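You operate a simulated robot arm through the tools that you are given. There is no shell and no other tool.

You are at the controls of a simulated robot arm. One attempt, no reset.

TASK
Clamp the tiles in the frame, then wipe the brown and beige ones.
Fine: bar tight, lever locked; use the dark block and put it back. What is to be rubbed or washed off counts as gone when no trace of it is left.

It is judged by the outcome, as a careful person would: the job done as asked, and still so three seconds after it is handed in. It fails if anything else is knocked over, pushed out of place, dropped, spilled or broken.

THE ROBOT
A 7-joint arm with a two-finger parallel gripper, fixed in place. Base frame: the origin is at the foot of the arm, x ahead of it, y to its left, z up. Units: m, degrees, N and s.
Its first joint turns from -132.0 to 132.0 degrees. Payload 3.91 kg.
The TCP is the grasp point between the finger pads, 0.03 m short of the fingertips. In the tool frame z runs along the fingers and y along their closing line. Largest opening 0.11 m; finger width 0.02, thickness 0.01; the body of the gripper, 0.048 by 0.112 m, starts 0.055 m behind the TCP.
Orientation is that of the tool frame in the base frame, as a unit quaternion [x, y, z, w]. With the fingers straight down and closing along the base's y, the tool's x points along the base's -x, its y along +y and its z along -z.

THE INTERFACE
- The arm moves only by the tool apply_moves. Its arguments are lists of equal length, an entry for each row: "linear": the shift along the tool's x, y, z in mm, a list of three; "dr": the turn, a rotation vector about the tool's x, y, z in degrees, a list of three; "gripper": the opening, from 0 (shut) to 1 (fully open). In form: {"linear": [[dx, dy, dz], ...], "dr": [[rx, ry, rz], ...], "gripper": [gripper, ...]}. A call has 1 to 20 rows; each row shifts and turns the commanded pose from where the row before left it, along the tool's axes as they then stand. Each row takes 0.2 s and may step no farther than 0.05 m and 8.6 degrees from the row before; otherwise, or with a gripper value out of range, the whole call is refused. A pose out of reach is approached as far as the arm can. The call stops where the force on the tool passes 40 N (or 10 N more than at its start, if that is more) or the arm is blocked; 0.2 s more then pass. Each finger travels about 0.108 m/s and halts on what it meets, pressing with about 32 N; the grip force reading is that of the motor and also rises with nothing between the fingers. The clock runs only during rows and for 0.2 s after the last one: add rows that do not move to give the fingers time. The reply holds the time, the measured pose of the TCP, the force on the tool along the base axes, the opening and the grip force, in the units named above and with some noise, with the torque about the TCP (base axes, N m) and any sound that the robot's microphone picked up.
- Cameras (640 x 400 px; columns grow to the right, rows downward): "scene" is fixed at [0.2193, 0.4996, 1.3977]; the picture's right is [0.19, -0.98, 0.00], its down [-0.84, -0.16, -0.52] and it looks along [0.51, 0.10, -0.85] (base axes); focal length 337 px, centre (320, 200). "wrist" rides on the gripper at [0.072, 0.017, -0.103] in the tool frame; the picture's right is [-0.23, 0.97, 0.00], its down [-0.76, -0.18, -0.62] and it looks along [-0.61, -0.14, 0.78] (tool axes); focal length 222 px, centre (320, 200). There is no depth. A picture from a camera that has moved, and an enlarged one, comes with that camera's place and axes in the base frame and with its lens.
- get_image(camera): a new picture of that camera. No time passes.
- close_up(camera, box): a new picture of the part [left, top, right, bottom] of that camera's present view, enlarged. No time passes.
- job_done(): hands the job in; it is judged then, once.

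Nothing tells you positions but the pictures and the camera data. Unless the task says otherwise, let go and move clear before handing in.

The tools are called after "Call:" by a JSON object that holds its "api" and its "payload". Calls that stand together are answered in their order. apply_moves: Moves the arm, as the interface text tells. Its arguments: {"type":"object","properties":{"linear":{"type":"array","items":{"type":"array","items":{"type":"number"}}},"dr":{"type":"array","items":{"type":"array","items":{"type":"number"}}},"gripper":{"type":"array","items":{"type":"number"}}},"required":["linear","dr","gripper"]} The other tools are called the same way: get_image (camera) takes a picture; close_up (camera, box) takes an enlarged picture of a part of a camera's view; job_done () hands the job in.

At the start:

```text
time: 0.0
tcp_pos: [0.3611, 0.3904, 1.1522]
orientation: [0.0, 1.0, 0.001, 0.0]
wrist_force: [-0.1, -0.6, 0.2]
wrist_torque: [0.01, 0.02, 0.02]
gripper_width: 0.1097
finger_force: 0.0
```

scene: 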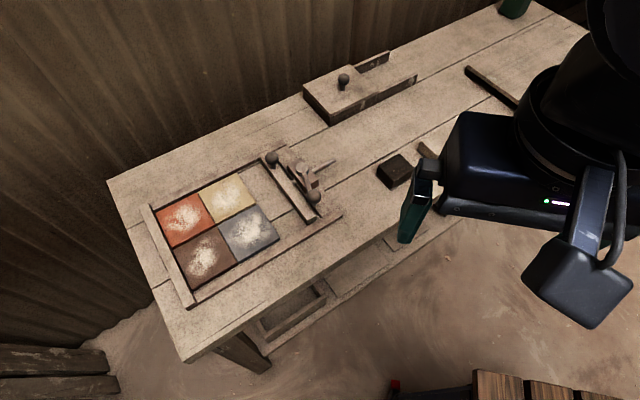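
wrist: 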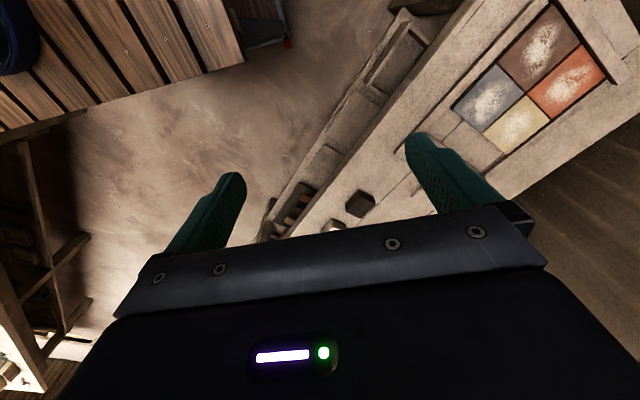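

I see a workbench with a frame holding four tiles (orange, beige, brown, grey), each with a whitish smear, a clamp bar with a lever mechanism to the right of the tiles, and a dark block further right. I'll look closer before moving.

Call:
{"api": "close_up", "payload": {"camera": "scene", "box": [120, 130, 360, 320]}}

Call:
{"api": "close_up", "payload": {"camera": "scene", "box": [240, 130, 350, 230]}}

Call:
{"api": "close_up", "payload": {"camera": "scene", "box": [340, 120, 480, 220]}}

Call:
{"api": "close_up", "payload": {"camera": "wrist", "box": [240, 0, 640, 250]}}

```text
2.11 times, centred on (240, 225) of scene
camera zoom: at [0.2193, 0.4996, 1.3977], right [0.19, -0.98, 0.0], down [-0.84, -0.16, -0.52], along [0.51, 0.1, -0.85], focal length 710 px, centre (488, 147)
```

zoom: 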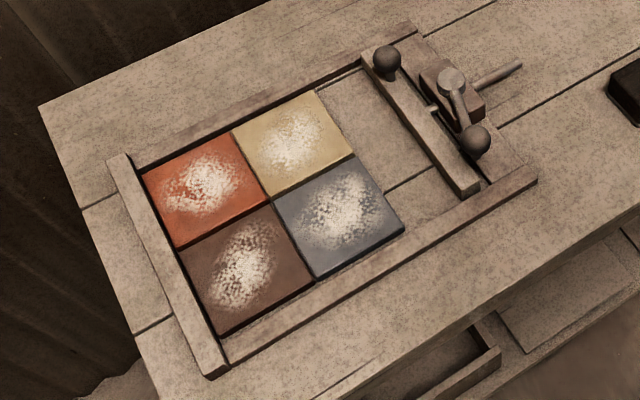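

```text
4.00 times, centred on (295, 180) of scene
camera zoom: at [0.2193, 0.4996, 1.3977], right [0.19, -0.98, 0.0], down [-0.84, -0.16, -0.52], along [0.51, 0.1, -0.85], focal length 1349 px, centre (420, 280)
```

zoom: 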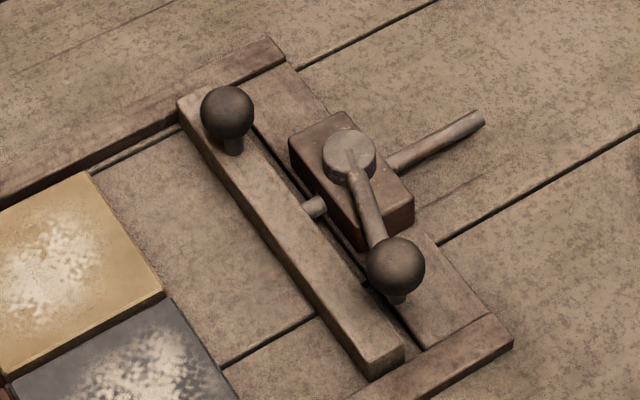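

```text
4.00 times, centred on (410, 170) of scene
camera zoom: at [0.2193, 0.4996, 1.3977], right [0.19, -0.98, 0.0], down [-0.84, -0.16, -0.52], along [0.51, 0.1, -0.85], focal length 1349 px, centre (-40, 320)
```

zoom: 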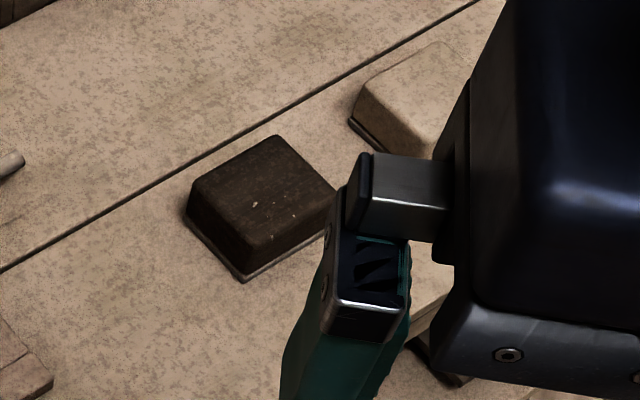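

```text
1.60 times, centred on (440, 125) of wrist
camera zoom: at [0.289, 0.4082, 1.2562], right [0.23, 0.97, 0.0], down [0.76, -0.18, 0.62], along [0.61, -0.14, -0.78], focal length 355 px, centre (128, 320)
```

zoom: 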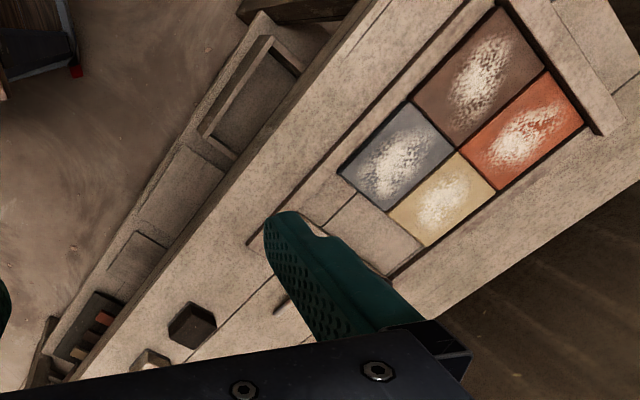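

The bench top seems to sit near z≈0.79, with the frame turned about 45° in the base axes. The tiles are around (0.48, 0.76), the clamp bar and lever around (0.6, 0.62), and the dark block near (0.655, 0.427). I'll move the wrist camera over the clamp for a better view.

Call:
{"api": "apply_moves", "payload": {"linear": [[-20, 35, 10], [-20, 35, 10], [-20, 35, 10], [-20, 35, 10], [-20, 35, 10], [-20, 35, 10]], "dr": [[0, 0, 7.5], [0, 0, 7.5], [0, 0, 7.5], [0, 0, 7.5], [0, 0, 7.5], [0, 0, 7.5]], "gripper": [1, 1, 1, 1, 1, 1]}}

Call:
{"api": "get_image", "payload": {"camera": "wrist"}}

Call:
{"api": "get_image", "payload": {"camera": "scene"}}

```text
time: 1.4
tcp_pos: [0.5368, 0.5486, 1.0922]
orientation: [0.384, 0.923, 0.001, 0.0]
wrist_force: [-0.5, 0.2, 0.9]
wrist_torque: [0.01, -0.02, -0.03]
gripper_width: 0.1099
finger_force: 0.1
```

```text
taken
camera wrist: at [0.4982, 0.6122, 1.1961], right [0.85, 0.53, 0.0], down [0.41, -0.67, 0.62], along [0.33, -0.53, -0.78], focal length 222 px, centre (320, 200)
```

wrist: 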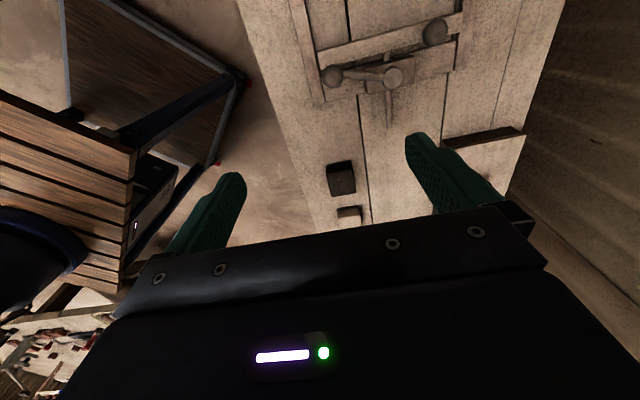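

```text
taken
```

scene: 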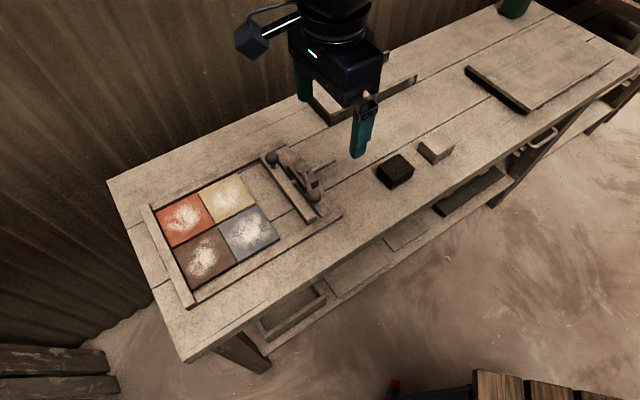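

The clamp and both blocks are now visible from above. I'll enlarge these views to fix the geometry.

Call:
{"api": "close_up", "payload": {"camera": "wrist", "box": [280, 0, 480, 125]}}

Call:
{"api": "close_up", "payload": {"camera": "wrist", "box": [300, 130, 420, 230]}}

Call:
{"api": "close_up", "payload": {"camera": "scene", "box": [360, 120, 480, 200]}}

Call:
{"api": "close_up", "payload": {"camera": "scene", "box": [240, 130, 350, 230]}}

```text
3.20 times, centred on (380, 62) of wrist
camera zoom: at [0.4982, 0.6122, 1.1961], right [0.85, 0.53, 0.0], down [0.41, -0.67, 0.62], along [0.33, -0.53, -0.78], focal length 711 px, centre (128, 640)
```

zoom: 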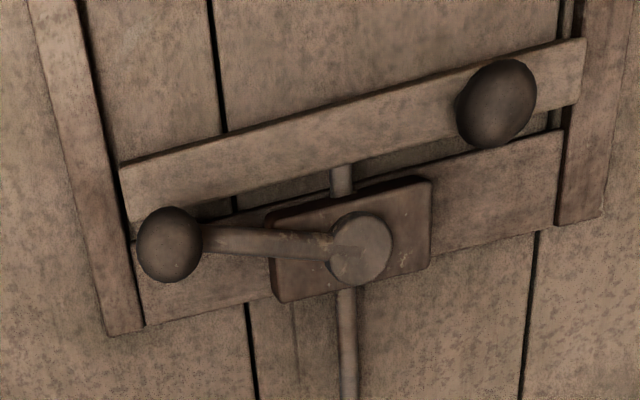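

```text
4.00 times, centred on (360, 180) of wrist
camera zoom: at [0.4982, 0.6122, 1.1961], right [0.85, 0.53, 0.0], down [0.41, -0.67, 0.62], along [0.33, -0.53, -0.78], focal length 888 px, centre (160, 280)
```

zoom: 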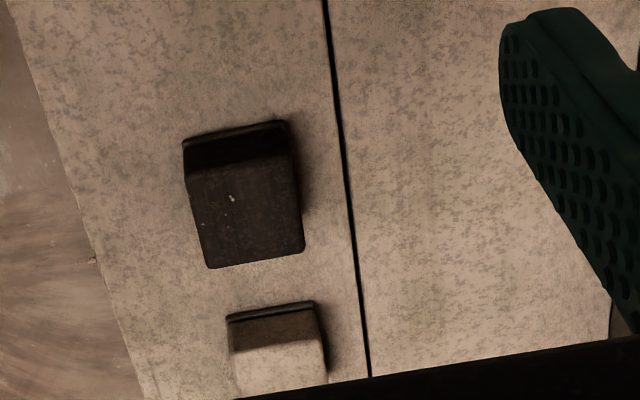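

```text
5.00 times, centred on (420, 160) of scene
camera zoom: at [0.2193, 0.4996, 1.3977], right [0.19, -0.98, 0.0], down [-0.84, -0.16, -0.52], along [0.51, 0.1, -0.85], focal length 1687 px, centre (-180, 400)
```

zoom: 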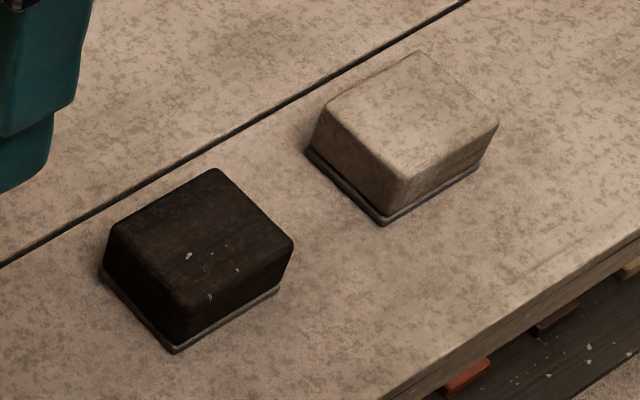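

```text
4.00 times, centred on (295, 180) of scene
camera zoom: at [0.2193, 0.4996, 1.3977], right [0.19, -0.98, 0.0], down [-0.84, -0.16, -0.52], along [0.51, 0.1, -0.85], focal length 1349 px, centre (420, 280)
```

zoom: 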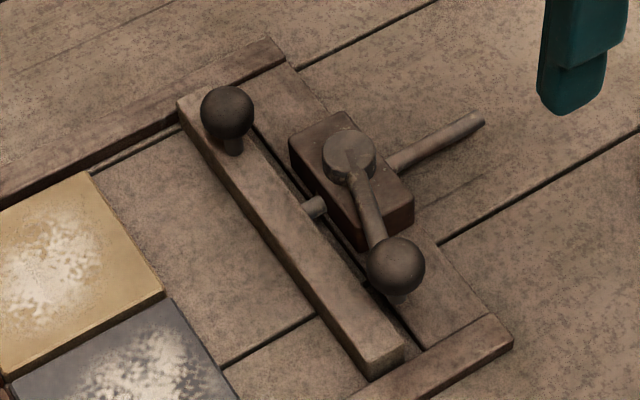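

Triangulating puts the bar knob at about (0.624, 0.678, 0.855), the lever ball at (0.542, 0.574, 0.869) and the lever pivot at (0.618, 0.613). I'll turn the gripper so it closes along the bar's travel and hover above the bar knob to check.

Call:
{"api": "apply_moves", "payload": {"linear": [[0, 0, 0], [0, 0, 0], [0, 0, 0], [0, 0, 0], [0, 0, 0], [0, 0, 0], [0, 0, 0], [0, 0, 0], [0, 0, 0], [0, 0, 0], [0, 0, 0], [-30.7, 5.9, 24.4], [-30.7, 5.9, 24.4], [-30.7, 5.9, 24.4], [-30.7, 5.9, 24.4], [-30.7, 5.9, 24.4]], "dr": [[0, 0, -8.2], [0, 0, -8.2], [0, 0, -8.2], [0, 0, -8.2], [0, 0, -8.2], [0, 0, -8.2], [0, 0, -8.2], [0, 0, -8.2], [0, 0, -8.2], [0, 0, -8.2], [0, 0, -8.2], [0, 0, 0], [0, 0, 0], [0, 0, 0], [0, 0, 0], [0, 0, 0]], "gripper": [1, 1, 1, 1, 1, 1, 1, 1, 1, 1, 1, 1, 1, 1, 1, 1]}}

Call:
{"api": "get_image", "payload": {"camera": "wrist"}}

Call:
{"api": "get_image", "payload": {"camera": "scene"}}

```text
time: 4.8
tcp_pos: [0.6257, 0.6783, 0.9682]
orientation: [-0.383, 0.924, 0.0, 0.001]
wrist_force: [0.4, -0.1, 0.8]
wrist_torque: [-0.03, -0.02, -0.02]
gripper_width: 0.11
finger_force: 0.1
```

```text
taken
camera wrist: at [0.5625, 0.6384, 1.073], right [-0.53, 0.85, 0.0], down [0.66, 0.41, 0.62], along [0.53, 0.33, -0.78], focal length 222 px, centre (320, 200)
```

wrist: 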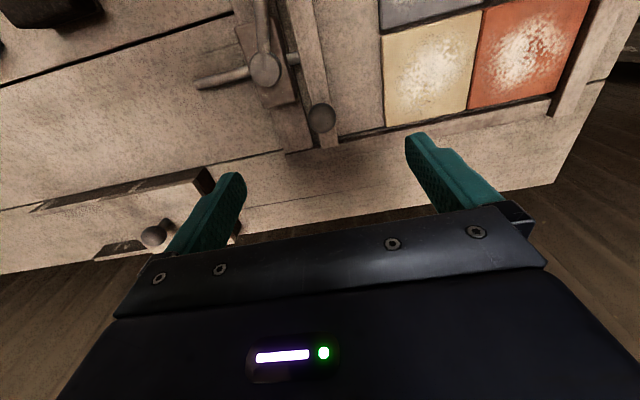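

```text
taken
```

scene: 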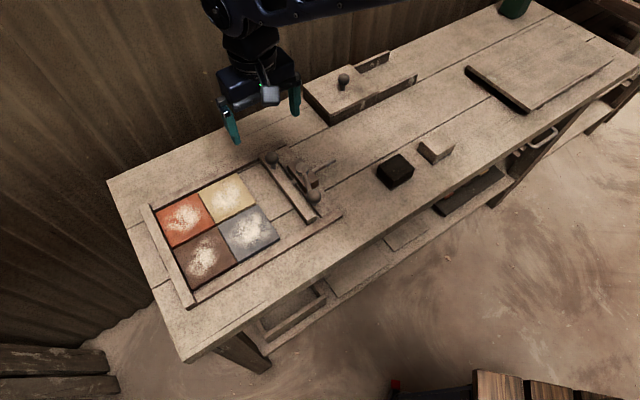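

The gripper is above the bar knob's expected position. I'll zoom in on the clamp from here to confirm it.

Call:
{"api": "close_up", "payload": {"camera": "wrist", "box": [180, 0, 400, 160]}}

Call:
{"api": "close_up", "payload": {"camera": "scene", "box": [250, 140, 340, 220]}}

```text
2.50 times, centred on (290, 80) of wrist
camera zoom: at [0.5625, 0.6384, 1.073], right [-0.53, 0.85, 0.0], down [0.66, 0.41, 0.62], along [0.53, 0.33, -0.78], focal length 555 px, centre (395, 500)
```

zoom: 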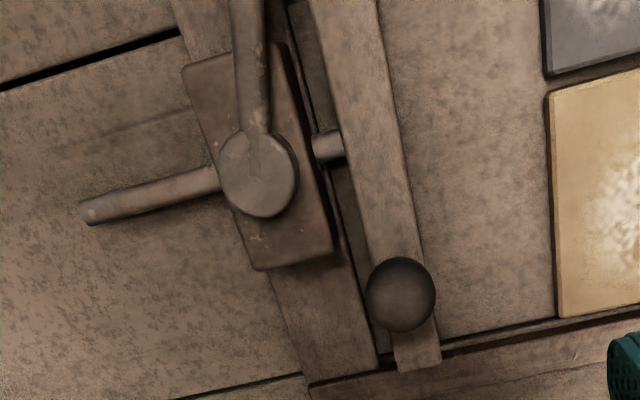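

```text
5.00 times, centred on (295, 180) of scene
camera zoom: at [0.2193, 0.4996, 1.3977], right [0.19, -0.98, 0.0], down [-0.84, -0.16, -0.52], along [0.51, 0.1, -0.85], focal length 1687 px, centre (445, 300)
```

zoom: 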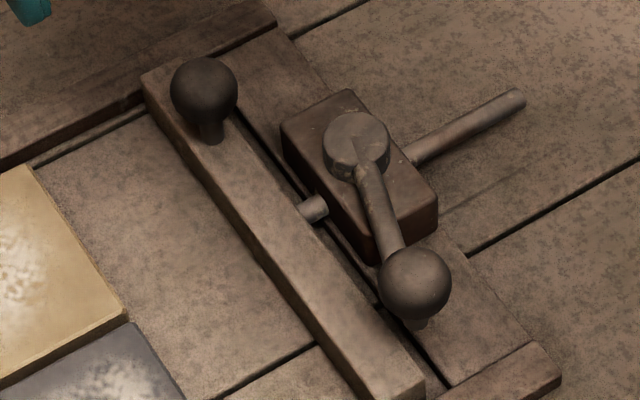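

The bar knob refines to about (0.621, 0.677, 0.861), with a radius of about 13 mm. I'll lower the half-open gripper around it without closing yet.

Call:
{"api": "apply_moves", "payload": {"linear": [[1.05, 0.6, 10], [1.05, 0.6, 22], [1.05, 0.6, 22], [1.05, 0.6, 22], [0, 0, 15], [0, 0, 7]], "dr": [[0, 0, 0], [0, 0, 0], [0, 0, 0], [0, 0, 0], [0, 0, 0], [0, 0, 0]], "gripper": [0.5, 0.5, 0.5, 0.5, 0.5, 0.5]}}

Call:
{"api": "get_image", "payload": {"camera": "wrist"}}

Call:
{"api": "close_up", "payload": {"camera": "scene", "box": [220, 120, 340, 220]}}

```text
time: 6.2
tcp_pos: [0.6208, 0.6752, 0.8726]
orientation: [-0.384, 0.923, 0.0, 0.0]
wrist_force: [-0.4, -0.8, -0.7]
wrist_torque: [-0.01, 0.0, -0.02]
gripper_width: 0.0551
finger_force: 0.0
```

```text
taken
camera wrist: at [0.5578, 0.636, 0.9768], right [-0.53, 0.85, 0.0], down [0.66, 0.42, 0.62], along [0.53, 0.33, -0.78], focal length 222 px, centre (320, 200)
```

wrist: 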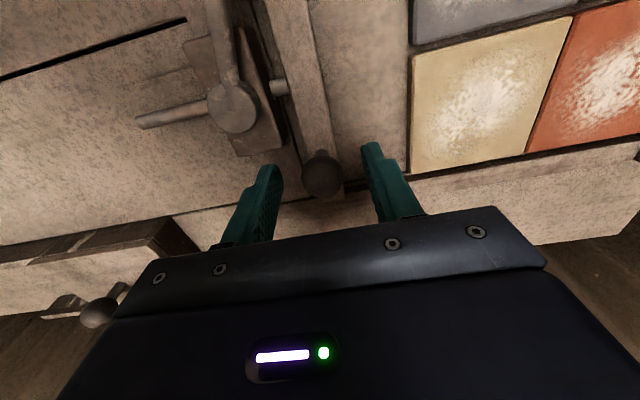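

```text
4.00 times, centred on (280, 170) of scene
camera zoom: at [0.2193, 0.4996, 1.3977], right [0.19, -0.98, 0.0], down [-0.84, -0.16, -0.52], along [0.51, 0.1, -0.85], focal length 1349 px, centre (480, 320)
```

zoom: 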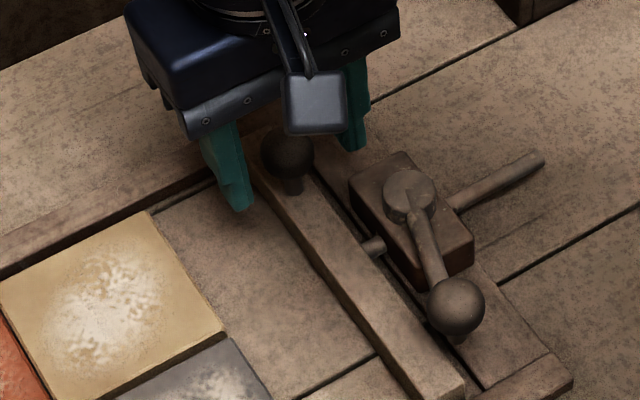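

The bar knob sits between the fingers, so I'll close on it.

Call:
{"api": "apply_moves", "payload": {"linear": [[0, 0, 0], [0, 0, 0], [0, 0, 0]], "dr": [[0, 0, 0], [0, 0, 0], [0, 0, 0]], "gripper": [0.1, 0.1, 0.1]}}

Call:
{"api": "get_image", "payload": {"camera": "wrist"}}

```text
time: 7.0
tcp_pos: [0.6214, 0.6754, 0.8708]
orientation: [-0.384, 0.923, 0.0, 0.0]
wrist_force: [-0.3, 0.6, -0.8]
wrist_torque: [0.03, 0.01, 0.01]
gripper_width: 0.0267
finger_force: 45.2
```

```text
taken
camera wrist: at [0.5579, 0.6361, 0.9768], right [-0.53, 0.85, 0.0], down [0.66, 0.42, 0.62], along [0.53, 0.33, -0.78], focal length 222 px, centre (320, 200)
```

wrist: 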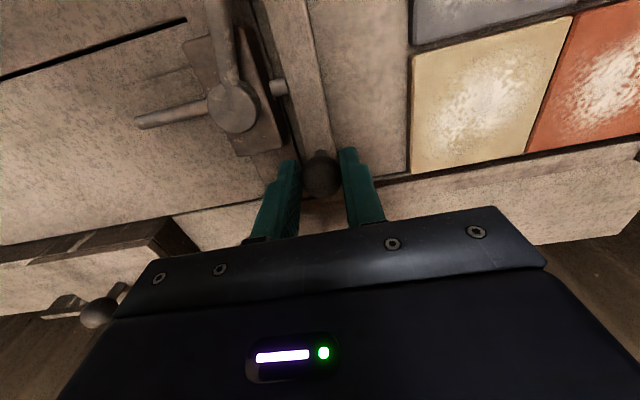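

The knob is gripped at 26.7 mm. I'll slide the bar along the frame toward the tiles in small steps and watch the force.

Call:
{"api": "apply_moves", "payload": {"linear": [[0, 5, 0], [0, 8, 0], [0, 8, 0], [0, 8, 0]], "dr": [[0, 0, 0], [0, 0, 0], [0, 0, 0], [0, 0, 0]], "gripper": [0.1, 0.1, 0.1, 0.1]}}

Call:
{"api": "get_image", "payload": {"camera": "wrist"}}

Call:
{"api": "close_up", "payload": {"camera": "scene", "box": [120, 130, 360, 320]}}

```text
time: 8.0
tcp_pos: [0.5992, 0.6958, 0.8723]
orientation: [-0.384, 0.923, 0.001, 0.0]
wrist_force: [-4.2, -4.6, 8.4]
wrist_torque: [-0.12, 0.22, 0.03]
gripper_width: 0.0268
finger_force: 44.4
```

```text
taken
camera wrist: at [0.5368, 0.6569, 0.9767], right [-0.53, 0.85, 0.0], down [0.66, 0.41, 0.62], along [0.53, 0.33, -0.78], focal length 222 px, centre (320, 200)
```

wrist: 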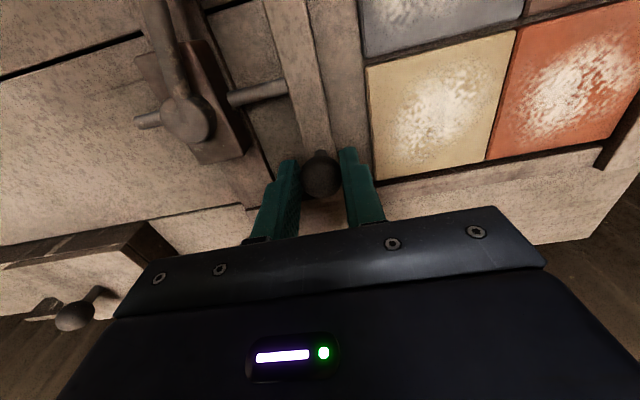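

```text
2.11 times, centred on (240, 225) of scene
camera zoom: at [0.2193, 0.4996, 1.3977], right [0.19, -0.98, 0.0], down [-0.84, -0.16, -0.52], along [0.51, 0.1, -0.85], focal length 710 px, centre (488, 147)
```

zoom: 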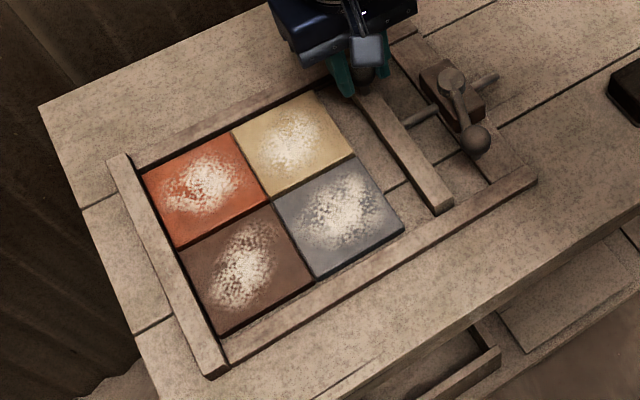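

The bar slid 30 mm with the tiles undisturbed, and roughly 30 mm of gap is left. I'll continue with a slight sideways correction and slow down near contact.

Call:
{"api": "apply_moves", "payload": {"linear": [[0.5, 6, 0], [0.5, 6, 0], [0.5, 5, 0], [0, 3, 0]], "dr": [[0, 0, 0], [0, 0, 0], [0, 0, 0], [0, 0, 0]], "gripper": [0.1, 0.1, 0.1, 0.1]}}

Call:
{"api": "get_image", "payload": {"camera": "wrist"}}

Call:
{"api": "close_up", "payload": {"camera": "scene", "box": [120, 130, 360, 320]}}

```text
time: 9.0
tcp_pos: [0.5869, 0.7094, 0.8737]
orientation: [-0.384, 0.923, 0.0, 0.001]
wrist_force: [21.1, 21.4, 8.9]
wrist_torque: [0.71, -0.75, 0.04]
gripper_width: 0.0269
finger_force: 45.4
```

```text
taken
camera wrist: at [0.5226, 0.6707, 0.9765], right [-0.53, 0.85, 0.0], down [0.66, 0.41, 0.63], along [0.53, 0.33, -0.78], focal length 222 px, centre (320, 200)
```

wrist: 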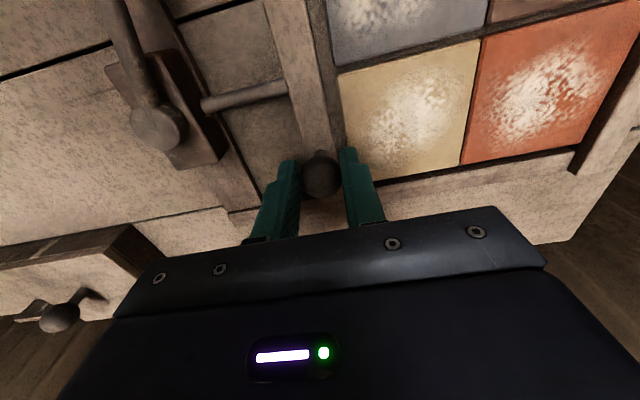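

```text
2.11 times, centred on (240, 225) of scene
camera zoom: at [0.2193, 0.4996, 1.3977], right [0.19, -0.98, 0.0], down [-0.84, -0.16, -0.52], along [0.51, 0.1, -0.85], focal length 710 px, centre (488, 147)
```

zoom: 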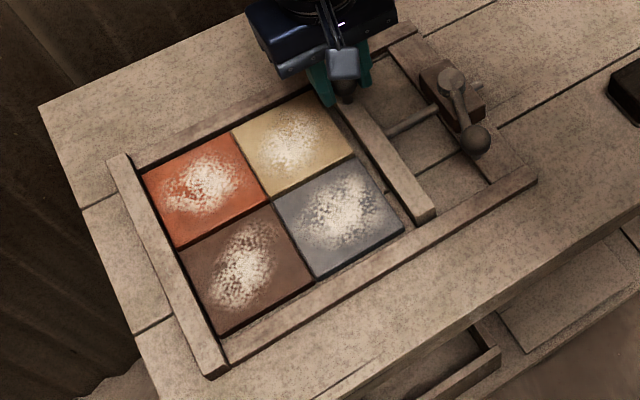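

Sideways load has built up on the knob, about 30 N across the slide. I'll relieve it with a 1.2 mm shift back before continuing.

Call:
{"api": "apply_moves", "payload": {"linear": [[-1.2, 0, 0], [0, 0, 0]], "dr": [[0, 0, 0], [0, 0, 0]], "gripper": [0.1, 0.1]}}

```text
time: 9.6
tcp_pos: [0.5846, 0.7108, 0.8726]
orientation: [-0.385, 0.923, 0.0, 0.001]
wrist_force: [20.7, 18.2, 18.3]
wrist_torque: [0.25, -0.28, 0.01]
gripper_width: 0.0268
finger_force: 44.7
```

Sideways and vertical load remain, so the ball is probably held off-axis in the pads. I'll open slightly to relax it and look again.

Call:
{"api": "apply_moves", "payload": {"linear": [[0, 0, 0], [0, 0, 0]], "dr": [[0, 0, 0], [0, 0, 0]], "gripper": [0.4, 0.4]}}

Call:
{"api": "close_up", "payload": {"camera": "wrist", "box": [220, 60, 460, 220]}}

Call:
{"api": "close_up", "payload": {"camera": "scene", "box": [200, 140, 330, 240]}}

```text
time: 10.2
tcp_pos: [0.5845, 0.7099, 0.8713]
orientation: [-0.384, 0.923, -0.001, -0.001]
wrist_force: [0.2, 0.8, -0.1]
wrist_torque: [0.0, 0.0, 0.06]
gripper_width: 0.0441
finger_force: 0.0
```

```text
2.50 times, centred on (340, 140) of wrist
camera zoom: at [0.5216, 0.6708, 0.9754], right [-0.53, 0.85, 0.0], down [0.66, 0.42, 0.62], along [0.53, 0.33, -0.78], focal length 555 px, centre (270, 350)
```

zoom: 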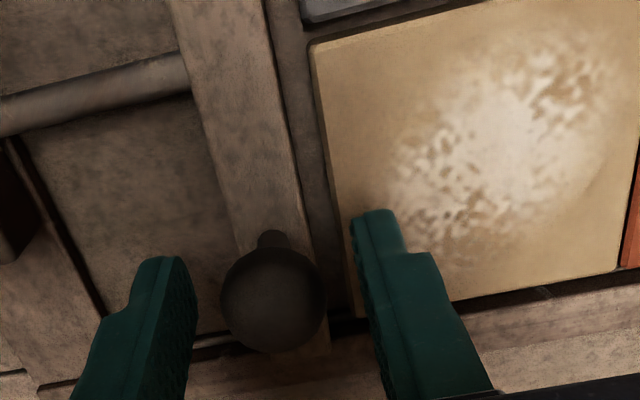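

```text
4.00 times, centred on (265, 190) of scene
camera zoom: at [0.2193, 0.4996, 1.3977], right [0.19, -0.98, 0.0], down [-0.84, -0.16, -0.52], along [0.51, 0.1, -0.85], focal length 1349 px, centre (540, 240)
```

zoom: 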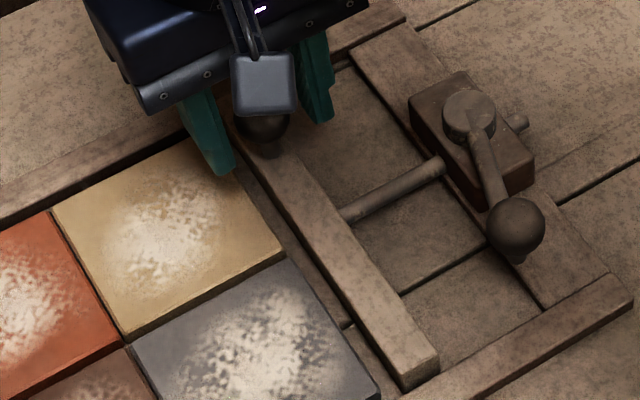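

The load has cleared, and about 12 mm of gap remains. I'll push the knob with the fingers loosely straddling it, so no sideways load builds up, until the bar meets the tiles.

Call:
{"api": "apply_moves", "payload": {"linear": [[0, 0, 0], [-0.2, 4, 0], [-0.2, 4, 0], [-0.1, 2, 0], [-0.1, 1.5, 0], [0, 1, 0], [0, 0, 0]], "dr": [[0, 0, 0], [0, 0, 0], [0, 0, 0], [0, 0, 0], [0, 0, 0], [0, 0, 0], [0, 0, 0]], "gripper": [0.28, 0.28, 0.28, 0.28, 0.28, 0.28, 0.28]}}

Call:
{"api": "close_up", "payload": {"camera": "wrist", "box": [220, 60, 460, 220]}}

Call:
{"api": "close_up", "payload": {"camera": "scene", "box": [200, 140, 330, 240]}}

```text
time: 11.8
tcp_pos: [0.5764, 0.7197, 0.8728]
orientation: [-0.384, 0.923, 0.0, 0.001]
wrist_force: [5.7, -13.4, -1.2]
wrist_torque: [-0.21, -0.07, -0.19]
gripper_width: 0.0372
finger_force: 6.5
```

```text
2.50 times, centred on (340, 140) of wrist
camera zoom: at [0.5142, 0.68, 0.976], right [-0.53, 0.85, 0.0], down [0.66, 0.42, 0.62], along [0.53, 0.33, -0.78], focal length 555 px, centre (270, 350)
```

zoom: 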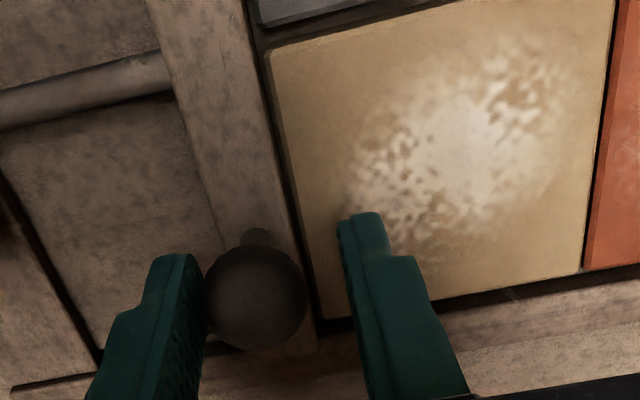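

```text
4.00 times, centred on (265, 190) of scene
camera zoom: at [0.2193, 0.4996, 1.3977], right [0.19, -0.98, 0.0], down [-0.84, -0.16, -0.52], along [0.51, 0.1, -0.85], focal length 1349 px, centre (540, 240)
```

zoom: 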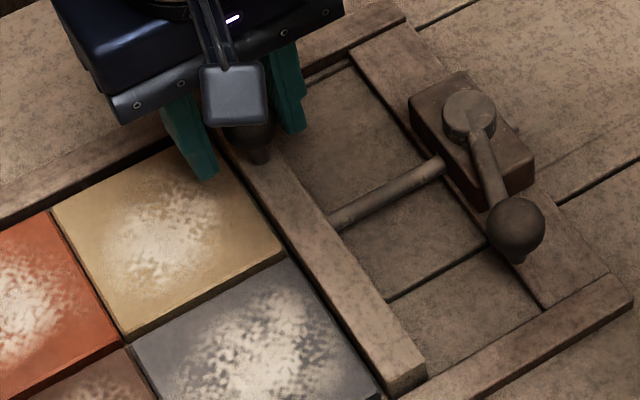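

The bar has nearly reached the tiles, but the fingers are yielding open. I'll grip the knob firmly here and push the last millimetres.

Call:
{"api": "apply_moves", "payload": {"linear": [[0, 0, 0], [0, 0, 0], [0, 0, 0]], "dr": [[0, 0, 0], [0, 0, 0], [0, 0, 0]], "gripper": [0.05, 0.05, 0.05]}}

Call:
{"api": "apply_moves", "payload": {"linear": [[0, 1, 0], [0, 1, 0], [0, 1, 0], [0, 0, 0]], "dr": [[0, 0, 0], [0, 0, 0], [0, 0, 0], [0, 0, 0]], "gripper": [0.05, 0.05, 0.05, 0.05]}}

Call:
{"api": "close_up", "payload": {"camera": "wrist", "box": [220, 60, 460, 220]}}

Call:
{"api": "close_up", "payload": {"camera": "scene", "box": [200, 140, 330, 240]}}

```text
time: 12.2
tcp_pos: [0.5816, 0.7164, 0.8726]
orientation: [-0.382, 0.924, -0.003, -0.001]
wrist_force: [-0.6, -9.7, 5.6]
wrist_torque: [-0.28, 0.15, -0.06]
gripper_width: 0.0269
finger_force: 44.8
stopped in row 2: the force on the tool passed its limit at 42 N (the readings are from after the stop); the commanded pose is now the measured one
```

```text
time: 13.3
tcp_pos: [0.5803, 0.7165, 0.8724]
orientation: [-0.381, 0.924, -0.005, 0.0]
wrist_force: [-1.1, -13.9, 8.9]
wrist_torque: [-0.47, 0.24, -0.07]
gripper_width: 0.0268
finger_force: 45.3
stopped in row 4: the force on the tool passed its limit at 41 N (the readings are from after the stop); the commanded pose is now the measured one
```

```text
2.50 times, centred on (340, 140) of wrist
camera zoom: at [0.5173, 0.6781, 0.976], right [-0.53, 0.85, -0.01], down [0.66, 0.42, 0.62], along [0.53, 0.32, -0.78], focal length 555 px, centre (270, 350)
```

zoom: 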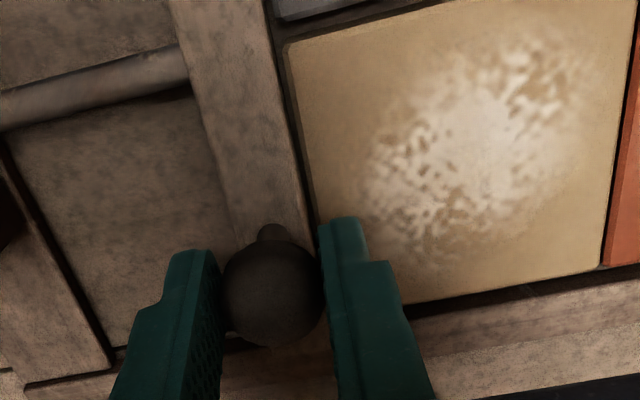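

```text
4.00 times, centred on (265, 190) of scene
camera zoom: at [0.2193, 0.4996, 1.3977], right [0.19, -0.98, 0.0], down [-0.84, -0.16, -0.52], along [0.51, 0.1, -0.85], focal length 1349 px, centre (540, 240)
```

zoom: 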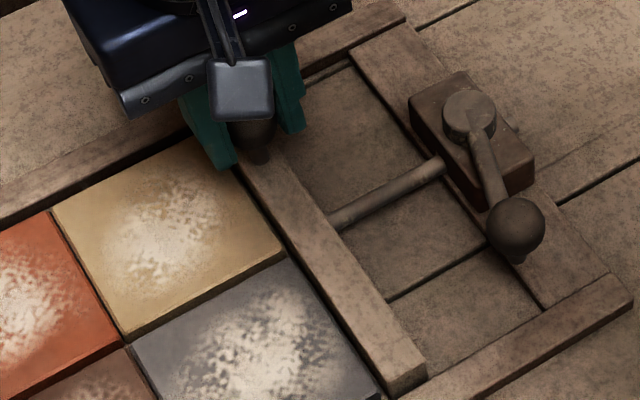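

Resistance now reaches about 41 N, so the bar seems to be against the tiles. I'll check the contact line closely along its length.

Call:
{"api": "close_up", "payload": {"camera": "wrist", "box": [290, 60, 370, 120]}}

Call:
{"api": "close_up", "payload": {"camera": "scene", "box": [250, 180, 310, 245]}}

Call:
{"api": "close_up", "payload": {"camera": "scene", "box": [130, 160, 290, 310]}}

```text
6.67 times, centred on (330, 90) of wrist
camera zoom: at [0.5173, 0.6781, 0.976], right [-0.53, 0.85, -0.01], down [0.66, 0.42, 0.62], along [0.53, 0.32, -0.78], focal length 1481 px, centre (253, 933)
```

zoom: 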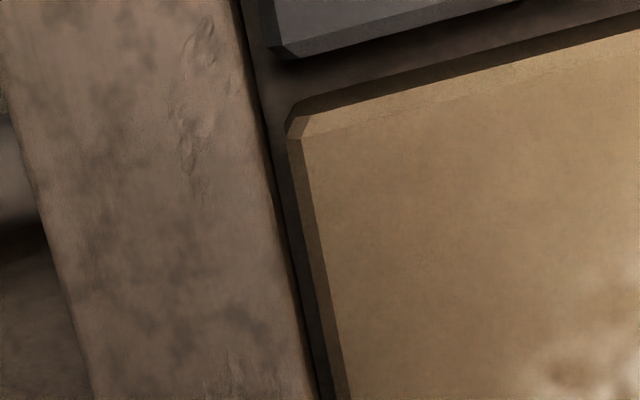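

```text
6.15 times, centred on (280, 212) of scene
camera zoom: at [0.2193, 0.4996, 1.3977], right [0.19, -0.98, 0.0], down [-0.84, -0.16, -0.52], along [0.51, 0.1, -0.85], focal length 2076 px, centre (566, 123)
```

zoom: 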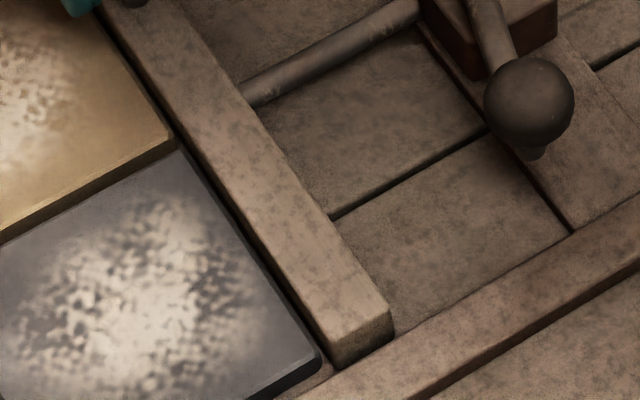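

```text
2.67 times, centred on (210, 235) of scene
camera zoom: at [0.2193, 0.4996, 1.3977], right [0.19, -0.98, 0.0], down [-0.84, -0.16, -0.52], along [0.51, 0.1, -0.85], focal length 900 px, centre (613, 107)
```

zoom: 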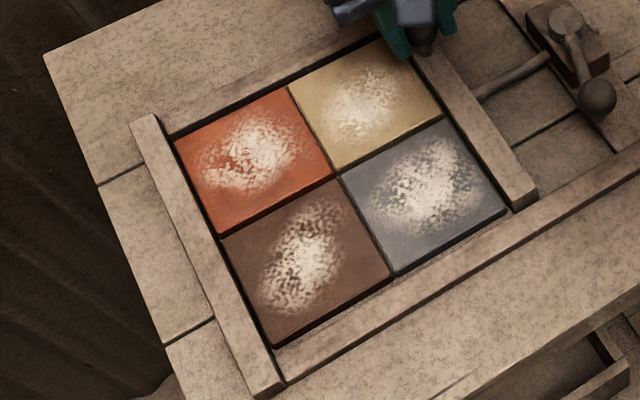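

I'll compare the same scene crop as at the start, to see whether the tiles moved or a gap remains.

Call:
{"api": "close_up", "payload": {"camera": "scene", "box": [120, 130, 360, 320]}}

Call:
{"api": "close_up", "payload": {"camera": "scene", "box": [130, 190, 200, 240]}}

Call:
{"api": "close_up", "payload": {"camera": "scene", "box": [265, 215, 315, 250]}}

```text
2.11 times, centred on (240, 225) of scene
camera zoom: at [0.2193, 0.4996, 1.3977], right [0.19, -0.98, 0.0], down [-0.84, -0.16, -0.52], along [0.51, 0.1, -0.85], focal length 710 px, centre (488, 147)
```

zoom: 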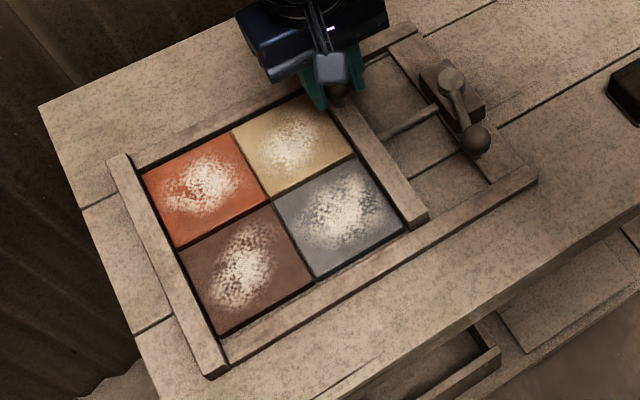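

```text
8.00 times, centred on (165, 215) of scene
camera zoom: at [0.2193, 0.4996, 1.3977], right [0.19, -0.98, 0.0], down [-0.84, -0.16, -0.52], along [0.51, 0.1, -0.85], focal length 2698 px, centre (1560, 80)
```

zoom: 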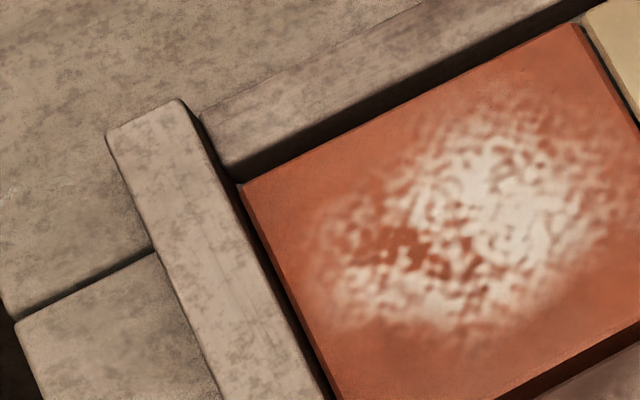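

```text
11.43 times, centred on (290, 232) of scene
camera zoom: at [0.2193, 0.4996, 1.3977], right [0.19, -0.98, 0.0], down [-0.84, -0.16, -0.52], along [0.51, 0.1, -0.85], focal length 3855 px, centre (663, -171)
```

zoom: 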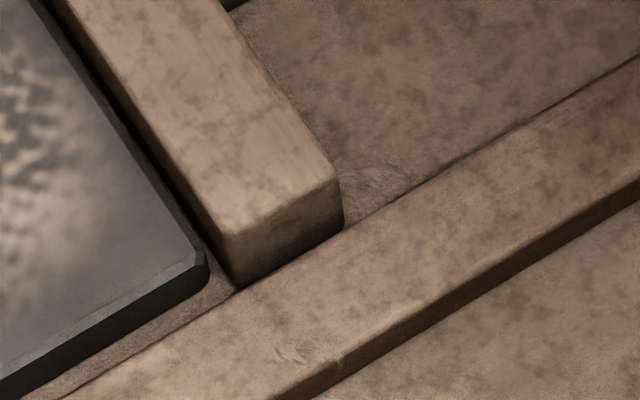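

A 2–3 mm visible gap remains between bar and tiles, even though the bar resists 40 N. I'll let go, lift, and look straight down on the joint and the tile grooves to tell whether it is contact or a jam.

Call:
{"api": "apply_moves", "payload": {"linear": [[0, 0, 0], [0, 0, 0], [0, 0, -30], [0, 0, -40], [36.3, 25.3, 0], [36.3, 25.3, 0], [36.3, 25.3, 0], [36.3, 25.3, 0]], "dr": [[0, 0, 0], [0, 0, 0], [0, 0, 0], [0, 0, 0], [0, 0, 0], [0, 0, 0], [0, 0, 0], [0, 0, 0]], "gripper": [0.45, 0.45, 0.5, 1, 1, 1, 1, 1]}}

Call:
{"api": "get_image", "payload": {"camera": "wrist"}}

Call:
{"api": "close_up", "payload": {"camera": "scene", "box": [220, 140, 340, 250]}}

```text
time: 15.1
tcp_pos: [0.4069, 0.6857, 0.9392]
orientation: [-0.381, 0.925, -0.004, 0.001]
wrist_force: [0.6, 0.1, 0.1]
wrist_torque: [0.02, 0.07, 0.03]
gripper_width: 0.1102
finger_force: 0.0
```

```text
taken
camera wrist: at [0.3437, 0.6482, 1.0441], right [-0.53, 0.85, -0.01], down [0.66, 0.42, 0.62], along [0.53, 0.32, -0.78], focal length 222 px, centre (320, 200)
```

wrist: 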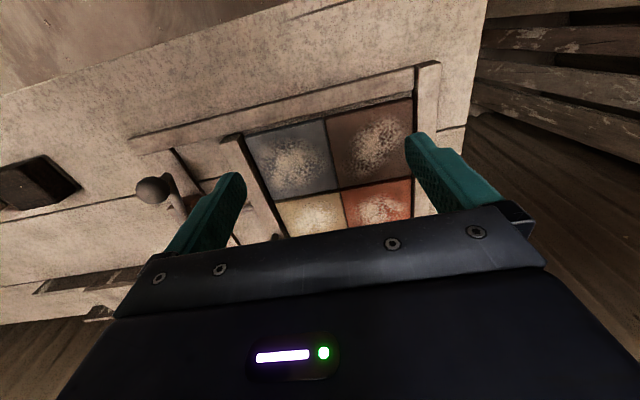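

```text
3.64 times, centred on (280, 195) of scene
camera zoom: at [0.2193, 0.4996, 1.3977], right [0.19, -0.98, 0.0], down [-0.84, -0.16, -0.52], along [0.51, 0.1, -0.85], focal length 1227 px, centre (466, 218)
```

zoom: 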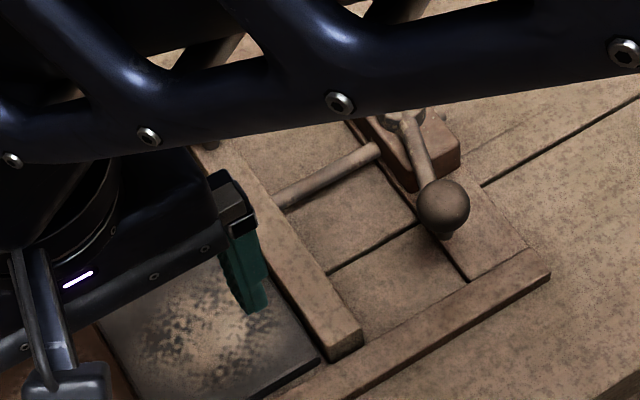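

Call:
{"api": "close_up", "payload": {"camera": "wrist", "box": [210, 50, 450, 240]}}

Call:
{"api": "close_up", "payload": {"camera": "wrist", "box": [215, 110, 305, 170]}}

Call:
{"api": "close_up", "payload": {"camera": "wrist", "box": [370, 80, 450, 140]}}

Call:
{"api": "close_up", "payload": {"camera": "scene", "box": [265, 215, 315, 250]}}

```text
2.11 times, centred on (330, 145) of wrist
camera zoom: at [0.3437, 0.6482, 1.0441], right [-0.53, 0.85, -0.01], down [0.66, 0.42, 0.62], along [0.53, 0.32, -0.78], focal length 468 px, centre (299, 316)
```

zoom: 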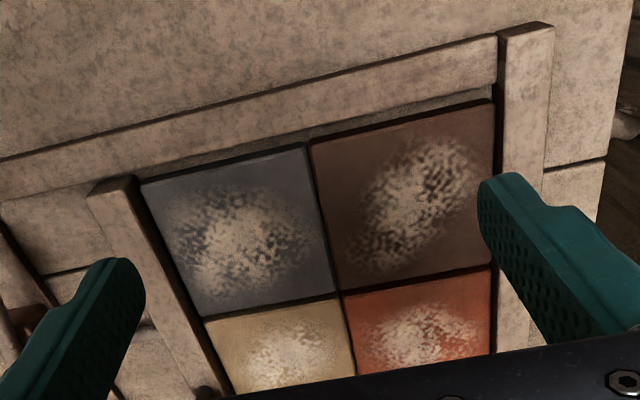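

```text
6.67 times, centred on (260, 140) of wrist
camera zoom: at [0.3437, 0.6482, 1.0441], right [-0.53, 0.85, -0.01], down [0.66, 0.42, 0.62], along [0.53, 0.32, -0.78], focal length 1481 px, centre (720, 600)
```

zoom: 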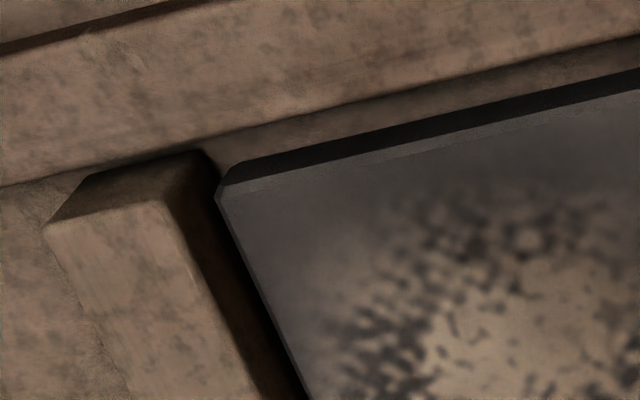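

```text
6.67 times, centred on (410, 110) of wrist
camera zoom: at [0.3437, 0.6482, 1.0441], right [-0.53, 0.85, -0.01], down [0.66, 0.42, 0.62], along [0.53, 0.32, -0.78], focal length 1481 px, centre (-280, 800)
```

zoom: 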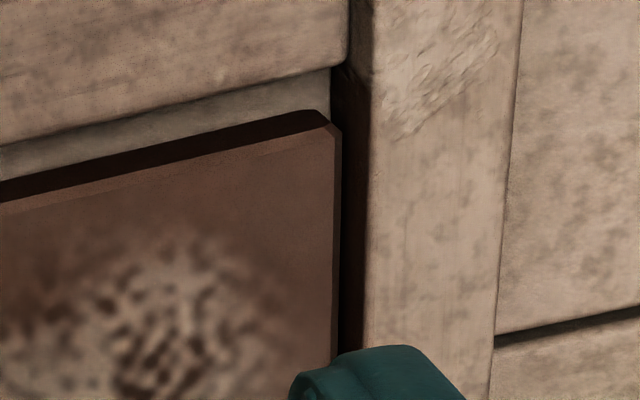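

```text
11.43 times, centred on (290, 232) of scene
camera zoom: at [0.2193, 0.4996, 1.3977], right [0.19, -0.98, 0.0], down [-0.84, -0.16, -0.52], along [0.51, 0.1, -0.85], focal length 3855 px, centre (663, -171)
```

zoom: 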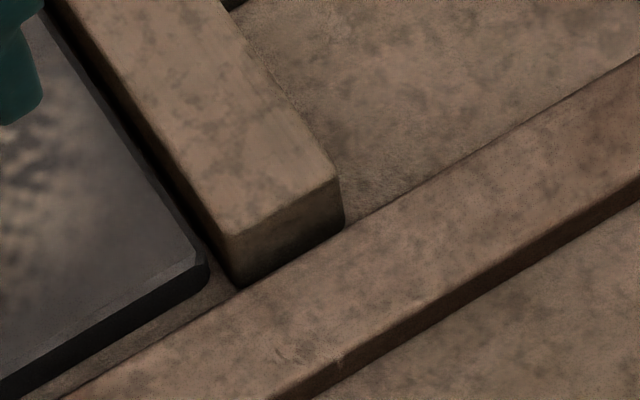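

The bar turns out to be slightly yawed: it touches at the knob end but leaves 3–4 mm at the near end. I'll turn the gripper 90°, straddle the rod behind the bar, and push its back face evenly at the middle.

Call:
{"api": "apply_moves", "payload": {"linear": [[0, 0, 0], [0, 0, 0], [0, 0, 0], [0, 0, 0], [0, 0, 0], [0, 0, 0], [0, 0, 0], [0, 0, 0], [0, 0, 0], [0, 0, 0], [0, 0, 0], [0, 0, 0], [-36, 24.6, 0], [-36, 24.6, 0], [-36, 24.6, 0], [-36, 24.6, 0], [0, 0, 0]], "dr": [[-0.45, -0.07, 0], [0, 0, 8.2], [0, 0, 8.2], [0, 0, 8.2], [0, 0, 8.2], [0, 0, 8.2], [0, 0, 8.2], [0, 0, 8.2], [0, 0, 8.2], [0, 0, 8.2], [0, 0, 8.2], [0, 0, 8.2], [0, 0, 0], [0, 0, 0], [0, 0, 0], [0, 0, 0], [0, 0, 0]], "gripper": [1, 1, 1, 1, 1, 1, 1, 1, 1, 1, 1, 1, 0.65, 0.65, 0.65, 0.65, 0.65]}}

Call:
{"api": "get_image", "payload": {"camera": "wrist"}}

Call:
{"api": "close_up", "payload": {"camera": "scene", "box": [180, 120, 340, 250]}}

```text
time: 18.7
tcp_pos: [0.5773, 0.6528, 0.9432]
orientation: [0.385, 0.923, -0.001, 0.0]
wrist_force: [-0.4, -0.9, 0.0]
wrist_torque: [-0.04, 0.02, 0.0]
gripper_width: 0.0712
finger_force: 0.1
```

```text
taken
camera wrist: at [0.5393, 0.7157, 1.0463], right [0.85, 0.52, 0.0], down [0.41, -0.67, 0.62], along [0.33, -0.53, -0.78], focal length 222 px, centre (320, 200)
```

wrist: 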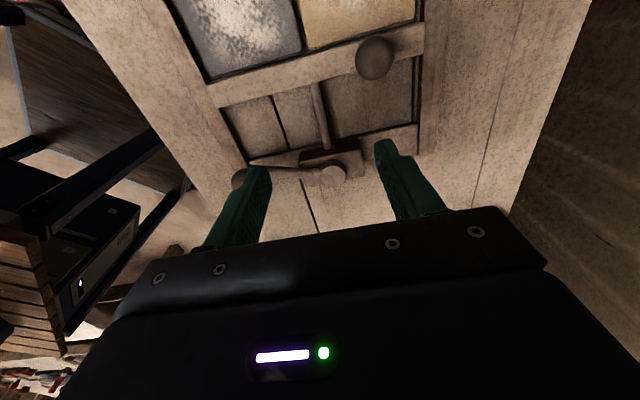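

```text
3.08 times, centred on (260, 185) of scene
camera zoom: at [0.2193, 0.4996, 1.3977], right [0.19, -0.98, 0.0], down [-0.84, -0.16, -0.52], along [0.51, 0.1, -0.85], focal length 1038 px, centre (505, 246)
```

zoom: 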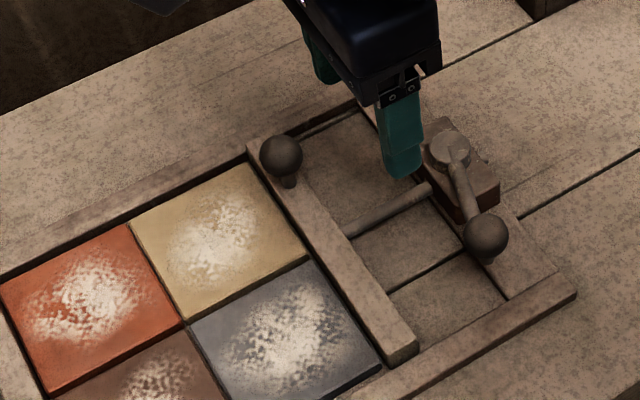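

I'll zoom in on the bar–tile joint from this new angle.

Call:
{"api": "close_up", "payload": {"camera": "wrist", "box": [190, 0, 450, 180]}}

Call:
{"api": "close_up", "payload": {"camera": "scene", "box": [230, 160, 300, 245]}}

```text
2.22 times, centred on (320, 90) of wrist
camera zoom: at [0.5393, 0.7157, 1.0463], right [0.85, 0.52, 0.0], down [0.41, -0.67, 0.62], along [0.33, -0.53, -0.78], focal length 494 px, centre (320, 444)
```

zoom: 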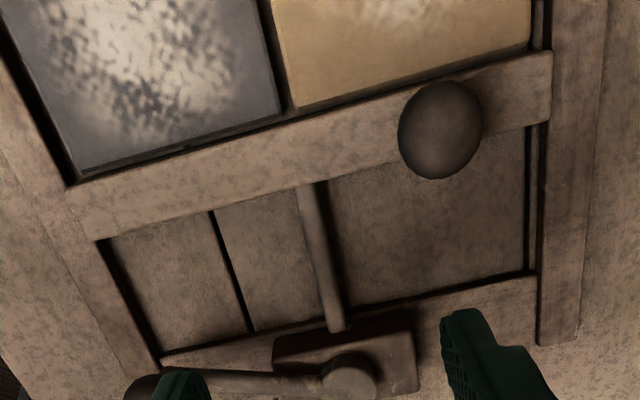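

```text
4.71 times, centred on (265, 202) of scene
camera zoom: at [0.2193, 0.4996, 1.3977], right [0.19, -0.98, 0.0], down [-0.84, -0.16, -0.52], along [0.51, 0.1, -0.85], focal length 1587 px, centre (579, 188)
```

zoom: 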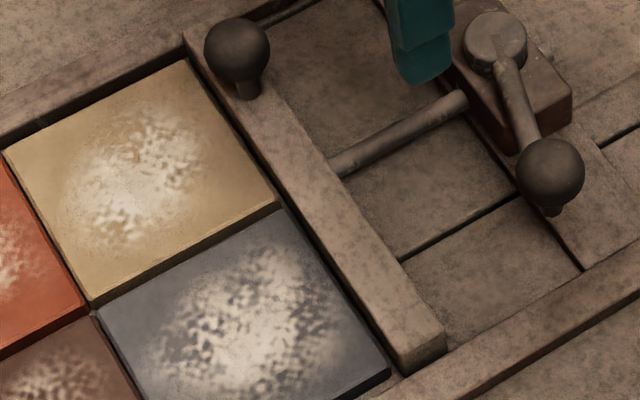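

Clearances look fine for descending behind the bar, with the fingers either side of the rod and the tips just above the bench. I'll descend now.

Call:
{"api": "apply_moves", "payload": {"linear": [[0, 0, 25], [0, 0, 25], [0, 0, 25], [0, 0, 15], [0, 0, 8], [0, 0, 0]], "dr": [[0, 0, 0], [0, 0, 0], [0, 0, 0], [0, 0, 0], [0, 0, 0], [0, 0, 0]], "gripper": [0.65, 0.65, 0.65, 0.65, 0.65, 0.65]}}

Call:
{"api": "get_image", "payload": {"camera": "wrist"}}

Call:
{"api": "close_up", "payload": {"camera": "scene", "box": [220, 140, 340, 250]}}

```text
time: 20.1
tcp_pos: [0.5772, 0.6532, 0.8441]
orientation: [0.385, 0.923, -0.001, 0.0]
wrist_force: [-0.7, -0.5, 0.3]
wrist_torque: [-0.02, 0.01, -0.01]
gripper_width: 0.0718
finger_force: 0.1
```

```text
taken
camera wrist: at [0.5391, 0.7176, 0.9473], right [0.85, 0.52, 0.0], down [0.41, -0.67, 0.62], along [0.33, -0.53, -0.78], focal length 222 px, centre (320, 200)
```

wrist: 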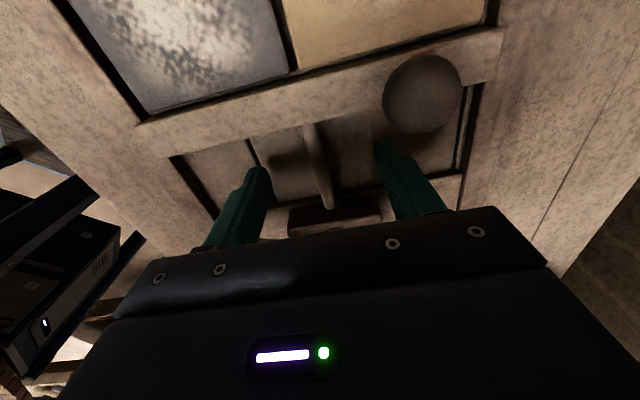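

```text
3.64 times, centred on (280, 195) of scene
camera zoom: at [0.2193, 0.4996, 1.3977], right [0.19, -0.98, 0.0], down [-0.84, -0.16, -0.52], along [0.51, 0.1, -0.85], focal length 1227 px, centre (466, 218)
```

zoom: 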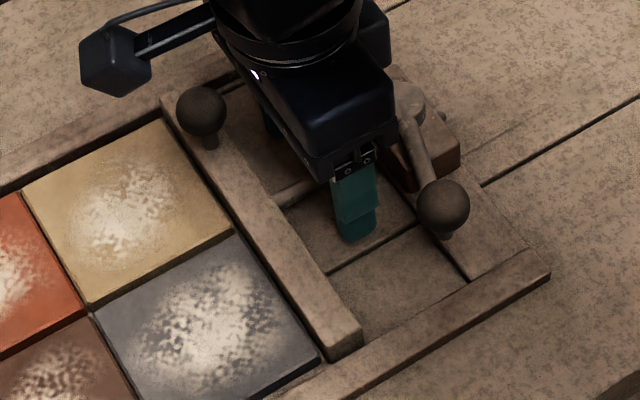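

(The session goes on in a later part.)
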